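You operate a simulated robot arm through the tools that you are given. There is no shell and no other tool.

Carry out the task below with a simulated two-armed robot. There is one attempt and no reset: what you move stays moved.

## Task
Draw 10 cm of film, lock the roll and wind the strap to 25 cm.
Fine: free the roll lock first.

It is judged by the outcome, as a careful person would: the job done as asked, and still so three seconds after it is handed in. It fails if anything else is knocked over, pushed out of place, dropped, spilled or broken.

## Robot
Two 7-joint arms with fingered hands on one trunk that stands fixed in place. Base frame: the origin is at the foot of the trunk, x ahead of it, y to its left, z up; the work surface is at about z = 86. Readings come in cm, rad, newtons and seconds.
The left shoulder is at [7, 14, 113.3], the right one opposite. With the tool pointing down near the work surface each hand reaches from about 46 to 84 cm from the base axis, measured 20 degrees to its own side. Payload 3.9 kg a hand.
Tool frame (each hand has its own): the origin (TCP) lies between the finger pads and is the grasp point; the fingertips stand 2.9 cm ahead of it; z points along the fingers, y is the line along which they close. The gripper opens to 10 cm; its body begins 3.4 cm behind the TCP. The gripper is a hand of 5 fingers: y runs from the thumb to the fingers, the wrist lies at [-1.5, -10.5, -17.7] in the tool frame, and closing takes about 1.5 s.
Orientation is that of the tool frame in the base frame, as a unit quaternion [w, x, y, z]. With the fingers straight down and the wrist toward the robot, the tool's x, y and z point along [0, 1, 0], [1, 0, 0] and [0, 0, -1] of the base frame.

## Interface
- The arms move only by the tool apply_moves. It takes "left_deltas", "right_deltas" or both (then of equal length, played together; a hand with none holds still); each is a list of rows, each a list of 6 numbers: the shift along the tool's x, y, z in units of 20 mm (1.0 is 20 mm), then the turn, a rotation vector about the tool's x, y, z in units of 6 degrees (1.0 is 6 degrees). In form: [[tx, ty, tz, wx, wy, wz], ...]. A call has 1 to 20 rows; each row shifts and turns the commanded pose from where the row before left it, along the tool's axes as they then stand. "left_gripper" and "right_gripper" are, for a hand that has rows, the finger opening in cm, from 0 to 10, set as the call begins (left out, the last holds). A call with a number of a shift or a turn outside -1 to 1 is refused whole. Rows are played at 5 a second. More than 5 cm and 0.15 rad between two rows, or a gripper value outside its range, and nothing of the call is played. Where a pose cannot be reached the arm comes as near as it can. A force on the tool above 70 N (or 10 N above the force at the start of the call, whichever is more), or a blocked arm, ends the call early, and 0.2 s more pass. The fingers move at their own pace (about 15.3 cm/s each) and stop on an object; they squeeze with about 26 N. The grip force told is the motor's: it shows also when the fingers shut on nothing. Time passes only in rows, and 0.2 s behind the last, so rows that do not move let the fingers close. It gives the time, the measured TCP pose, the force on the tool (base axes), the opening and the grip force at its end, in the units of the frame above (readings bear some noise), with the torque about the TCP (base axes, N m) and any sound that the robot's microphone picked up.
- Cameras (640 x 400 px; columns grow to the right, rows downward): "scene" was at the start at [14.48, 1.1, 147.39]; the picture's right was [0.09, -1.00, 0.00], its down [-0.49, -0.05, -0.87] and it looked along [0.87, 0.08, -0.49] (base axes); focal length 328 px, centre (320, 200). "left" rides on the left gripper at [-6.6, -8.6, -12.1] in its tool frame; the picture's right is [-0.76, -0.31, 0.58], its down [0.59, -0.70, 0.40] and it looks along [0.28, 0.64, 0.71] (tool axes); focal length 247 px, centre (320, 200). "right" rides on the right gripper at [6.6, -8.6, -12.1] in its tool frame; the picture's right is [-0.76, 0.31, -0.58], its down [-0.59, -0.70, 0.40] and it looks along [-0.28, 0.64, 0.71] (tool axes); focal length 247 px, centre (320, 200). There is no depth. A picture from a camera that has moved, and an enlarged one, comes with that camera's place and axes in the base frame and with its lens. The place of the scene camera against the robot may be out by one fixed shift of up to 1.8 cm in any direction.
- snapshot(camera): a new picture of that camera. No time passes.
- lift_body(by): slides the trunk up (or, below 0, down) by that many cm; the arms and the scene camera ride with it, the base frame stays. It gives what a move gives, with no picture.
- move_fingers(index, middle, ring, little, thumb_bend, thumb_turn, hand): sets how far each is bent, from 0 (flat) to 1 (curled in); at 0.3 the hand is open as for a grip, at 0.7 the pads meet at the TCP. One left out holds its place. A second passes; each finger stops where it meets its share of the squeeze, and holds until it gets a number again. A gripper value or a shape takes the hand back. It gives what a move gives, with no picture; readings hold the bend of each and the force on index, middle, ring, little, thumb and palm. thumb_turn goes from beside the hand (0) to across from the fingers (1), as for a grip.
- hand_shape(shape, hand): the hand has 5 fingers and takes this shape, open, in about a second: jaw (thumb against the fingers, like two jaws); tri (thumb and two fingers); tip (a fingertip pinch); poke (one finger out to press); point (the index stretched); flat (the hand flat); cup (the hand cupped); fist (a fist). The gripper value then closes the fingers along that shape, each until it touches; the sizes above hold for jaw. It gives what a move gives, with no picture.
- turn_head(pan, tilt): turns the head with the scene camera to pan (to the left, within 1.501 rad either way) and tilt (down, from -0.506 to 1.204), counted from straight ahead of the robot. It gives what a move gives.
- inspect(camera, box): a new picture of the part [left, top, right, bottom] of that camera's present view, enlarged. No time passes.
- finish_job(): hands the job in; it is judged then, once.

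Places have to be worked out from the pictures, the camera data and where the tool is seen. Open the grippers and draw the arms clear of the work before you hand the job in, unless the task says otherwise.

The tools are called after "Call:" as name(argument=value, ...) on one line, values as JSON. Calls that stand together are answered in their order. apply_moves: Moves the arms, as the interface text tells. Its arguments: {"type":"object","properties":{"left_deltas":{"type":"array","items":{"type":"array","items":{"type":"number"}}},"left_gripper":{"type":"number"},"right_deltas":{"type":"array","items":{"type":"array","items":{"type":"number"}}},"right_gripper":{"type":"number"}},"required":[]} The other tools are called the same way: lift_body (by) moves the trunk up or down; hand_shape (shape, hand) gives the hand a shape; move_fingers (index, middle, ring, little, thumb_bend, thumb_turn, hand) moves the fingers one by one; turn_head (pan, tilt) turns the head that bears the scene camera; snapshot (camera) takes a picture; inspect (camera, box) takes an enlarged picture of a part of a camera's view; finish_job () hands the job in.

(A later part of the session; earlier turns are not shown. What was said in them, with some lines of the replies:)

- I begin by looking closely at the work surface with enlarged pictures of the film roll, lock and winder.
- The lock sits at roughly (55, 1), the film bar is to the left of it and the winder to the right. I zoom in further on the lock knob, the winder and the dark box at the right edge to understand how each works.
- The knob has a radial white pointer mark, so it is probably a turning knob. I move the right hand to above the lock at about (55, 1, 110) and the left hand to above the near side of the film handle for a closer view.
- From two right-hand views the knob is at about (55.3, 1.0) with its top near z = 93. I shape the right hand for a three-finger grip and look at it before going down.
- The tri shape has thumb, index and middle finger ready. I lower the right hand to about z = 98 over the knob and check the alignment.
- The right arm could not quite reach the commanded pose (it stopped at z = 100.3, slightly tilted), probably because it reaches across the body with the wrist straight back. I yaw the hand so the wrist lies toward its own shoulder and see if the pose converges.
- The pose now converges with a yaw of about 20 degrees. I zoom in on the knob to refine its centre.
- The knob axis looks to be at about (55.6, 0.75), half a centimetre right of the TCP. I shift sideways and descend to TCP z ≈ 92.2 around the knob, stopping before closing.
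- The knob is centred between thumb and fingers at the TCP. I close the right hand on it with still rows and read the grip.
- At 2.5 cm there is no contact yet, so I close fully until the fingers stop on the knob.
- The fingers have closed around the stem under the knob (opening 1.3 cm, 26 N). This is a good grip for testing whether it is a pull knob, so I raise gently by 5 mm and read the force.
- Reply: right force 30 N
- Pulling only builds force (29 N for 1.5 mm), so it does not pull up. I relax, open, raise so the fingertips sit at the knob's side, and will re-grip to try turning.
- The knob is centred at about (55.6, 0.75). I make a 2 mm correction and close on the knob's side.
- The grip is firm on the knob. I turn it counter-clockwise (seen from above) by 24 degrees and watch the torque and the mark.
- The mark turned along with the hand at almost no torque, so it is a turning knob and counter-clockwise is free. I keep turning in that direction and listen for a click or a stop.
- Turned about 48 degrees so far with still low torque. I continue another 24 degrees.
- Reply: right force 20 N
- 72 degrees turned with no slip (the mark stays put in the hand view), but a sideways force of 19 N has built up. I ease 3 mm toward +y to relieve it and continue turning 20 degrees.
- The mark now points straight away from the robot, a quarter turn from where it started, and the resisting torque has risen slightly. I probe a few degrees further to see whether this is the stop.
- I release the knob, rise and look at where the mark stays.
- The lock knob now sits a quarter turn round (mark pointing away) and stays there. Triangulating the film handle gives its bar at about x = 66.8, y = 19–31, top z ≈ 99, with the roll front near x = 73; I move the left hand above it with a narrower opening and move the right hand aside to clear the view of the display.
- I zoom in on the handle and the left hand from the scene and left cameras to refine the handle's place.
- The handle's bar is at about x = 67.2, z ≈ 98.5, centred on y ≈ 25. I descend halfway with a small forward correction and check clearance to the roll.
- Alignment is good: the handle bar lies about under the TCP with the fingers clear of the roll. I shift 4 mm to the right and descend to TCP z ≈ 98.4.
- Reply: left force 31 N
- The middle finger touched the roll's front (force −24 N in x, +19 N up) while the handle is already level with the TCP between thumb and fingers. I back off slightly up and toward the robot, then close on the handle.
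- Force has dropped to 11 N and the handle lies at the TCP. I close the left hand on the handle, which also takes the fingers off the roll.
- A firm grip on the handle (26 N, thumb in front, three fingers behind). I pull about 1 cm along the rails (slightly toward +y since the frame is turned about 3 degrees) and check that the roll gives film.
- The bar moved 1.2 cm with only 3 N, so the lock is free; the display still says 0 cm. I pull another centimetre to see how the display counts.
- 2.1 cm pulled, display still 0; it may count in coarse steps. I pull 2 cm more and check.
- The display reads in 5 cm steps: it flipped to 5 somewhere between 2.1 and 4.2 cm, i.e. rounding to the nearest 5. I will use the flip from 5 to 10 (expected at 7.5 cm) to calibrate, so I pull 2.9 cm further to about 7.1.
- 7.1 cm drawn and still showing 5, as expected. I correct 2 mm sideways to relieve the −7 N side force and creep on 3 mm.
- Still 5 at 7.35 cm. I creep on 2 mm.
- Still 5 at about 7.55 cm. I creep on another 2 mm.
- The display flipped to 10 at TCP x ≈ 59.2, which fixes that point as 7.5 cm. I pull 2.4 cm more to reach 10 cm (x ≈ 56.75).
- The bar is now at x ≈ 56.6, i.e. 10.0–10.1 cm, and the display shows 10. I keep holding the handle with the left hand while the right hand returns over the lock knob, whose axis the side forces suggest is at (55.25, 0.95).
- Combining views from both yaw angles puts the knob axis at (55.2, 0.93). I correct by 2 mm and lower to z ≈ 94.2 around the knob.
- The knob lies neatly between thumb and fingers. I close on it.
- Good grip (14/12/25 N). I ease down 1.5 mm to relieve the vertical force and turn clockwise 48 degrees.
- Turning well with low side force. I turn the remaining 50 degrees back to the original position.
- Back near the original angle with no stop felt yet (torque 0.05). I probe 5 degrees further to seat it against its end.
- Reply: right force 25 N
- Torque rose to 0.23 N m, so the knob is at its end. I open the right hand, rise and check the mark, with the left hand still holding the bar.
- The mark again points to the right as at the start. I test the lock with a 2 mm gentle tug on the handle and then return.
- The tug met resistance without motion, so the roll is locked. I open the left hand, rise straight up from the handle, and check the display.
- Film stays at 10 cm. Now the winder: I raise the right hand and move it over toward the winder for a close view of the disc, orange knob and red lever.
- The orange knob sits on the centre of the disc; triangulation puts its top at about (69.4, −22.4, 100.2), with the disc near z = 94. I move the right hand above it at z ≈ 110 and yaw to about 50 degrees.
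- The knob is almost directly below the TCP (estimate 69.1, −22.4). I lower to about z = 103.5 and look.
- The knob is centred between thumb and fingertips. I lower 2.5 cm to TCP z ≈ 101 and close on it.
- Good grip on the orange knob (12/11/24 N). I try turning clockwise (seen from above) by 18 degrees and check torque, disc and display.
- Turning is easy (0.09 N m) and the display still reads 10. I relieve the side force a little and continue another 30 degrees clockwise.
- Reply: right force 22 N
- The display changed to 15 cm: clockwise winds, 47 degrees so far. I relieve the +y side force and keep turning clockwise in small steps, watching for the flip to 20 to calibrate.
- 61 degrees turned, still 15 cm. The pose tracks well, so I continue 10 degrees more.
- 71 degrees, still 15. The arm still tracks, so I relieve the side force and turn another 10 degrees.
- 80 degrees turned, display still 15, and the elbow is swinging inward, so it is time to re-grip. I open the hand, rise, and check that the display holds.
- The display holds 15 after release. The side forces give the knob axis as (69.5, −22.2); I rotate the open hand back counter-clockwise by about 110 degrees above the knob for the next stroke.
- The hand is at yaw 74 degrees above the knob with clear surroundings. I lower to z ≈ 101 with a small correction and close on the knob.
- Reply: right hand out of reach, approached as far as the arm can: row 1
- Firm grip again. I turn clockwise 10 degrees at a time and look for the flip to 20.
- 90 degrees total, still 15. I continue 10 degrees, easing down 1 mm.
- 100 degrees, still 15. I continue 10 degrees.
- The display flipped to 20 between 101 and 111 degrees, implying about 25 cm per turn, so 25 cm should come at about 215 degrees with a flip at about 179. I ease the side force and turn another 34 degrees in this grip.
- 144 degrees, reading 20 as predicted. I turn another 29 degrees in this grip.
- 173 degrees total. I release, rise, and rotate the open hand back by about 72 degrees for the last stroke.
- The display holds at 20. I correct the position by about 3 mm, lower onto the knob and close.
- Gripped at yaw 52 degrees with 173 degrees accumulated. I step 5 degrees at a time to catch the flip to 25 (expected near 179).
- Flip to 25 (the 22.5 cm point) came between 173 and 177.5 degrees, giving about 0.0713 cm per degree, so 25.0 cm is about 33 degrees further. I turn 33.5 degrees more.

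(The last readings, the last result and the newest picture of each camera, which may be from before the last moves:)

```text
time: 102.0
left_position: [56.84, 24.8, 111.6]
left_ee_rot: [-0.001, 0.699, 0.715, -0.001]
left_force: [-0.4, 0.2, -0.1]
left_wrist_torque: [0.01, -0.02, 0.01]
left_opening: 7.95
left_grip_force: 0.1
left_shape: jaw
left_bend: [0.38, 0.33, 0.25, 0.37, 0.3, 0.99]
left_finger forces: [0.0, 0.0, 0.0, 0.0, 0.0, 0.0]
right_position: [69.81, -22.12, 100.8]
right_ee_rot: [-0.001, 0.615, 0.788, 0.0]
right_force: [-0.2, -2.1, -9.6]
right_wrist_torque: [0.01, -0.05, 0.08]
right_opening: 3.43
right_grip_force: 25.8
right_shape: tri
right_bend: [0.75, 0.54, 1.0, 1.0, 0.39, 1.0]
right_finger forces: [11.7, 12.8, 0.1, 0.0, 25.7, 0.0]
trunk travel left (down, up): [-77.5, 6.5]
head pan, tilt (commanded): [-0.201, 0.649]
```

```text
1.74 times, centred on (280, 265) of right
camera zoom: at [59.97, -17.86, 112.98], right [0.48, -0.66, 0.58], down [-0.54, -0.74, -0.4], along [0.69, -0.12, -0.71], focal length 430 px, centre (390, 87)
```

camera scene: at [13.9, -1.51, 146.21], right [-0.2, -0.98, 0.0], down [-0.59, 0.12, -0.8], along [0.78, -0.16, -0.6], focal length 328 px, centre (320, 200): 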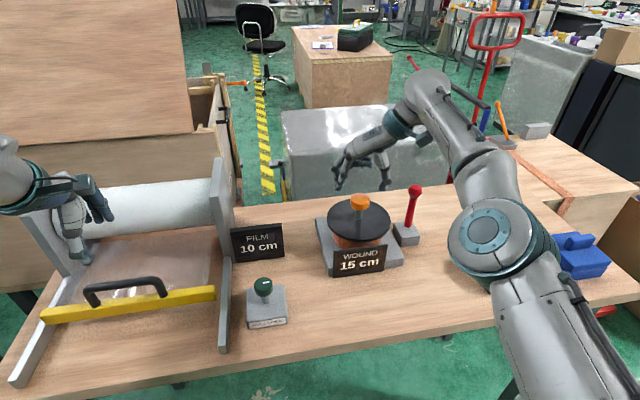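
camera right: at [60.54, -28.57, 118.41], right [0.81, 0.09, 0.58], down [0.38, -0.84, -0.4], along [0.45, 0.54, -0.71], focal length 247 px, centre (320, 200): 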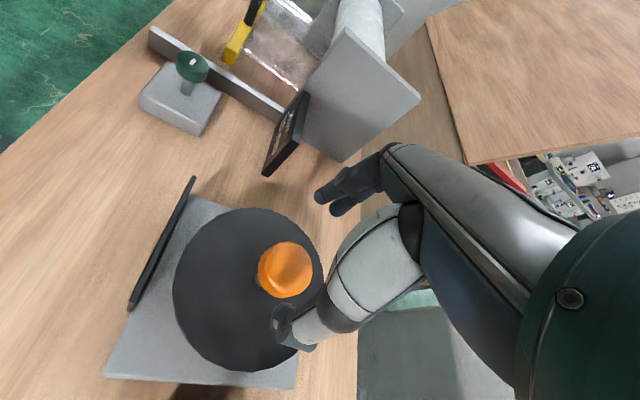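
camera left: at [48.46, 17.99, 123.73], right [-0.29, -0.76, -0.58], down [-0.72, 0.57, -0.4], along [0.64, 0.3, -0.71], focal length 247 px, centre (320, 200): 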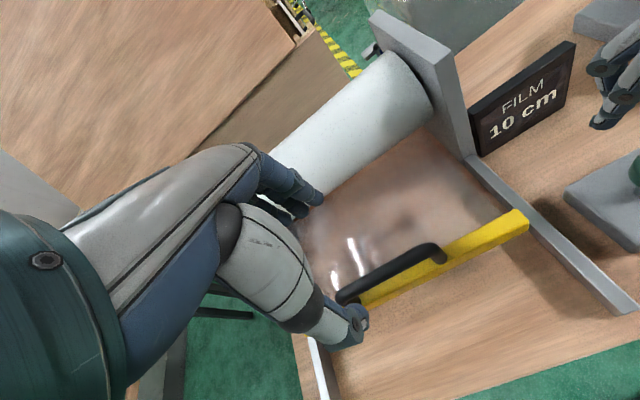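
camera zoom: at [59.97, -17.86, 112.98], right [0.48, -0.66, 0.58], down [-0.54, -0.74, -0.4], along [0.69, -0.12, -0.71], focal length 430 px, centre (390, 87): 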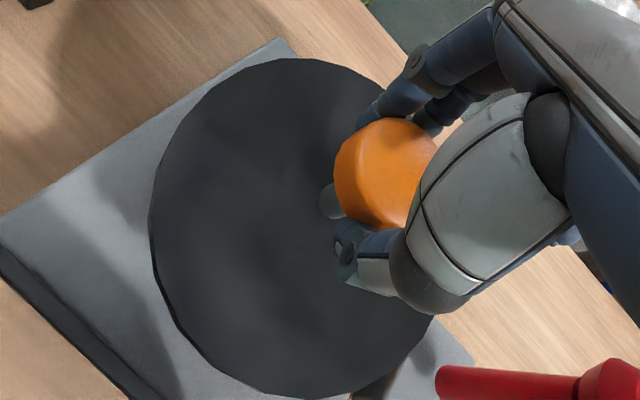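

The display shows 25 cm at about 211 degrees accumulated, i.e. 25.0 cm. I open the right hand and rise straight up, then check that it stays.

Call:
apply_moves(right_deltas=[[0, 0, 0, 0, 0, 0], [0, 0, 0, 0, 0, 0], [0, 0, 0, 0, 0, 0], [0, 0, 0, 0, 0, 0], [0, 0, -0.5, 0, 0, 0], [0, 0, -0.8, 0, 0, 0], [0, 0, -1, 0, 0, 0], [0, 0, -1, 0, 0, 0], [0, 0, -1, 0, 0, 0], [0, 0, -1, 0, 0, 0], [0, 0, -1, 0, 0, 0], [0, 0, -1, 0, 0, 0], [0, 0, -1, 0, 0, 0], [0, 0, -1, 0, 0, 0], [0, 0, 0, 0, 0, 0]], right_gripper=9)

Call:
snapshot(camera="scene")

Call:
snapshot(camera="right")

```text
time: 105.2
left_position: [56.91, 24.83, 111.59]
left_ee_rot: [0.0, 0.699, 0.715, 0.0]
left_force: [0.3, 0.4, -0.5]
left_wrist_torque: [0.01, -0.02, 0.02]
left_opening: 8.0
left_grip_force: 0.1
left_shape: jaw
left_bend: [0.38, 0.33, 0.25, 0.37, 0.3, 0.99]
left_finger forces: [0.0, 0.0, 0.1, 0.1, 0.0, 0.0]
right_position: [69.48, -22.15, 119.69]
right_ee_rot: [0.0, 0.615, 0.788, 0.002]
right_force: [-0.7, -1.3, -0.5]
right_wrist_torque: [-0.02, -0.01, 0.01]
right_opening: 8.98
right_grip_force: 0.1
right_shape: tri
right_bend: [0.34, 0.31, 0.99, 1.0, 0.3, 0.98]
right_finger forces: [0.0, 0.0, 0.0, 0.1, 0.0, 0.0]
trunk travel left (down, up): [-77.5, 6.5]
head pan, tilt (commanded): [-0.201, 0.649]
```

```text
taken
camera scene: at [13.98, -1.49, 146.2], right [-0.2, -0.98, 0.0], down [-0.59, 0.12, -0.8], along [0.78, -0.16, -0.6], focal length 328 px, centre (320, 200)
```

scene: 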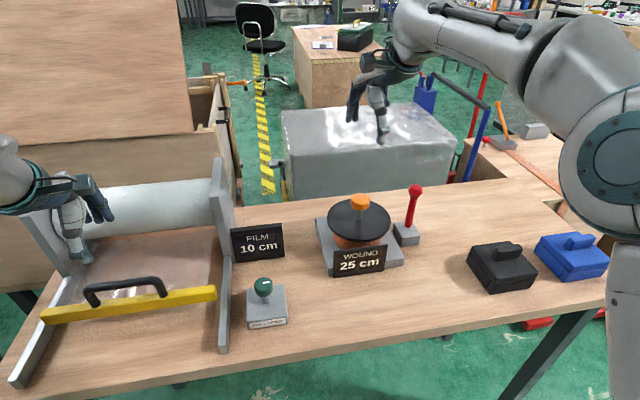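

```text
taken
camera right: at [59.66, -17.79, 131.78], right [0.48, -0.66, 0.58], down [-0.54, -0.74, -0.4], along [0.69, -0.12, -0.71], focal length 247 px, centre (320, 200)
```

right: 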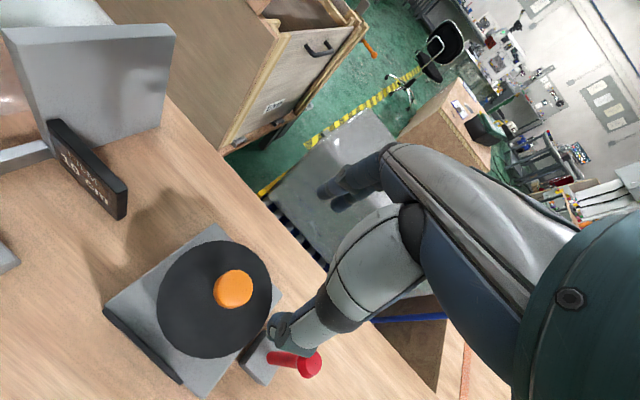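

Displays read FILM 10 cm and WOUND 25 cm. I open both hands fully and retract both arms up and back, clear of the work.

Call:
apply_moves(right_deltas=[[0, 0, -1, 0, 0, 0], [0, 0, -1, 0, 0, 0], [0, 0, -1, 0, 0, 0], [0, 0, -1, 0, 0, 0], [0, -0.8, -0.3, 0, 0, 0], [0, -0.8, 0, 0, 0, 0], [0, -0.8, 0, 0, 0, 0], [0, -0.8, 0, 0, 0, 0], [0, -0.8, 0, 0, 0, 0], [0, -0.8, 0, 0, 0, 0], [0, -0.8, 0, 0, 0, 0], [0, 0, 0, 0, 0, 0]], left_deltas=[[0, 0, -1, 0, 0, 0], [0, 0, -1, 0, 0, 0], [0, 0, -1, 0, 0, 0], [0, 0, -1, 0, 0, 0], [0, 0, -1, 0, 0, 0], [0, 0, -1, 0, 0, 0], [0, 0, -1, 0, 0, 0], [0, -0.9, 0, 0, 0, 0], [0, -0.9, 0, 0, 0, 0], [0, -0.9, 0, 0, 0, 0], [0, -0.9, 0, 0, 0, 0], [0, 0, 0, 0, 0, 0]], left_gripper=10, right_gripper=10)

Call:
turn_head(pan=0.093, tilt=0.515)

Call:
snapshot(camera="scene")

Call:
inspect(camera="scene", box=[310, 315, 370, 385])

Call:
inspect(camera="scene", box=[300, 230, 560, 400])

Call:
inspect(camera="scene", box=[80, 180, 380, 400])

```text
time: 107.8
left_position: [49.66, 24.66, 123.49]
left_ee_rot: [-0.001, 0.699, 0.715, 0.0]
left_force: [-0.5, -0.5, -0.6]
left_wrist_torque: [0.04, 0.01, -0.02]
left_opening: 9.98
left_grip_force: 0.1
left_shape: jaw
left_bend: [0.3, 0.3, 0.3, 0.3, 0.3, 0.98]
left_finger forces: [0.1, 0.1, 0.0, 0.1, 0.0, 0.0]
left hand out of reach, approached as far as the arm can: row 7
right_position: [58.9, -24.88, 128.01]
right_ee_rot: [0.0, 0.616, 0.788, 0.0]
right_force: [-0.4, -0.2, -0.2]
right_wrist_torque: [0.01, 0.01, -0.02]
right_opening: 9.99
right_grip_force: 0.1
right_shape: tri
right_bend: [0.3, 0.3, 0.99, 1.0, 0.3, 0.98]
right_finger forces: [0.0, 0.0, 0.0, 0.0, 0.0, 0.0]
trunk travel left (down, up): [-77.5, 6.5]
head pan, tilt (commanded): [-0.201, 0.649]
```

```text
time: 108.6
left_position: [49.63, 24.69, 123.53]
left_ee_rot: [0.0, 0.699, 0.715, 0.0]
left_force: [-0.1, 0.6, 0.2]
left_wrist_torque: [-0.01, 0.02, 0.01]
left_opening: 9.97
left_grip_force: 0.1
left_shape: jaw
left_bend: [0.3, 0.3, 0.3, 0.3, 0.3, 0.98]
left_finger forces: [0.0, 0.0, 0.0, 0.0, 0.1, 0.1]
right_position: [58.81, -24.87, 128.15]
right_ee_rot: [0.001, 0.616, 0.788, 0.001]
right_force: [-0.7, 0.2, 0.6]
right_wrist_torque: [0.0, 0.01, 0.03]
right_opening: 9.97
right_grip_force: 0.1
right_shape: tri
right_bend: [0.3, 0.3, 0.99, 1.0, 0.3, 0.98]
right_finger forces: [0.0, 0.0, 0.0, 0.0, 0.1, 0.0]
trunk travel left (down, up): [-77.5, 6.5]
head pan, tilt (commanded): [0.093, 0.515]
```

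```text
taken
camera scene: at [14.46, 1.08, 147.4], right [0.09, -1.0, 0.0], down [-0.49, -0.05, -0.87], along [0.87, 0.08, -0.49], focal length 328 px, centre (320, 200)
```

scene: 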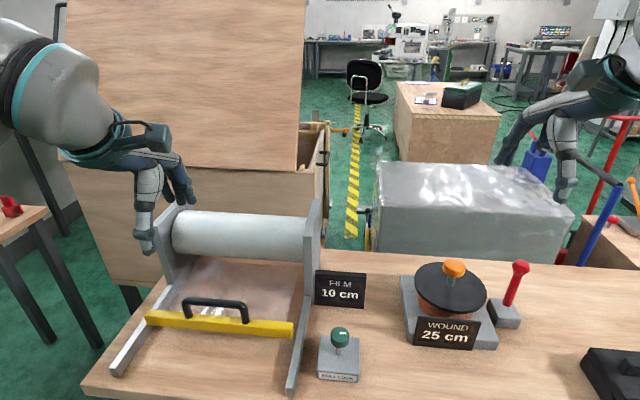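

```text
5.71 times, centred on (340, 350) of scene
camera zoom: at [14.46, 1.08, 147.4], right [0.09, -1.0, 0.0], down [-0.49, -0.05, -0.87], along [0.87, 0.08, -0.49], focal length 1876 px, centre (206, -657)
```

zoom: 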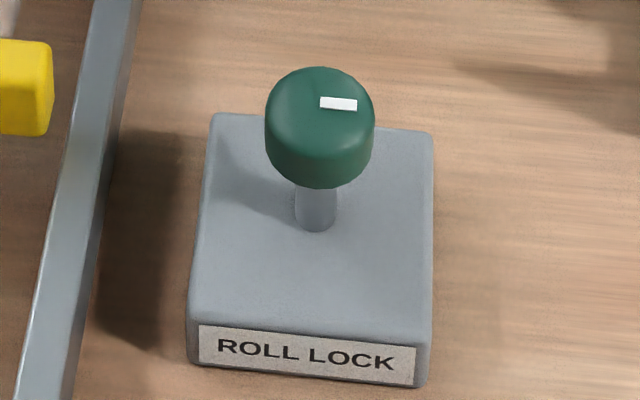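

```text
2.35 times, centred on (430, 315) of scene
camera zoom: at [14.46, 1.08, 147.4], right [0.09, -1.0, 0.0], down [-0.49, -0.05, -0.87], along [0.87, 0.08, -0.49], focal length 772 px, centre (61, -71)
```

zoom: 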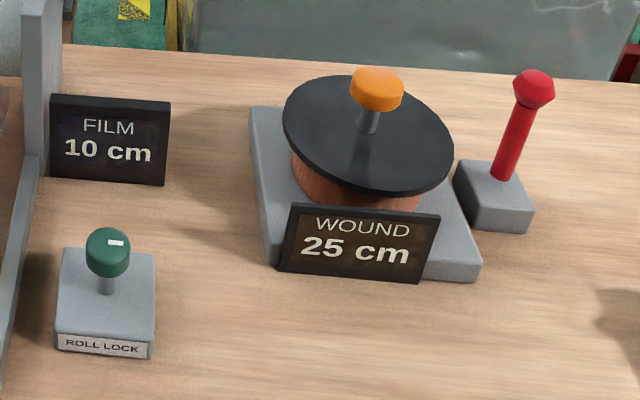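

```text
1.82 times, centred on (230, 290) of scene
camera zoom: at [14.46, 1.08, 147.4], right [0.09, -1.0, 0.0], down [-0.49, -0.05, -0.87], along [0.87, 0.08, -0.49], focal length 597 px, centre (484, 36)
```

zoom: 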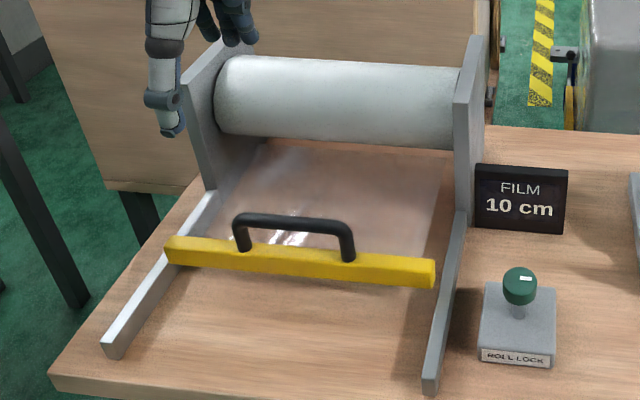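

Compared with the start, the lock knob's mark is back in its locked position. The film bar is drawn out with the display at 10 cm, and the strap display has held 25 cm since I let go. The lever, lock block and boxes have not moved. Both hands are open and clear, so I hand the job in.

Call:
finish_job()

```text
The job is handed in.
```

The job is handed in: 10 cm of film is drawn, the roll is locked again, and the strap is wound to 25 cm.

- **Roll lock:** I freed it first by turning the green knob a quarter turn counter-clockwise. After drawing the film I turned it back to where it started. A gentle tug on the bar afterwards met resistance and the bar did not move.
- **Film:** The display reads 10 cm, but it only shows 5 cm steps. By the hand's position the actual draw is about 10.0–10.1 cm.
- **Strap:** The display reads 25 cm, also in 5 cm steps. I turned the orange knob clockwise about 211 degrees in total, which works out to about 25.0 cm. The reading held after I let go.

While reaching for the film handle, one finger briefly pressed on the film roll with about 30 N. I saw no damage, and nothing else on the bench was moved. Both hands are open and clear of the work.
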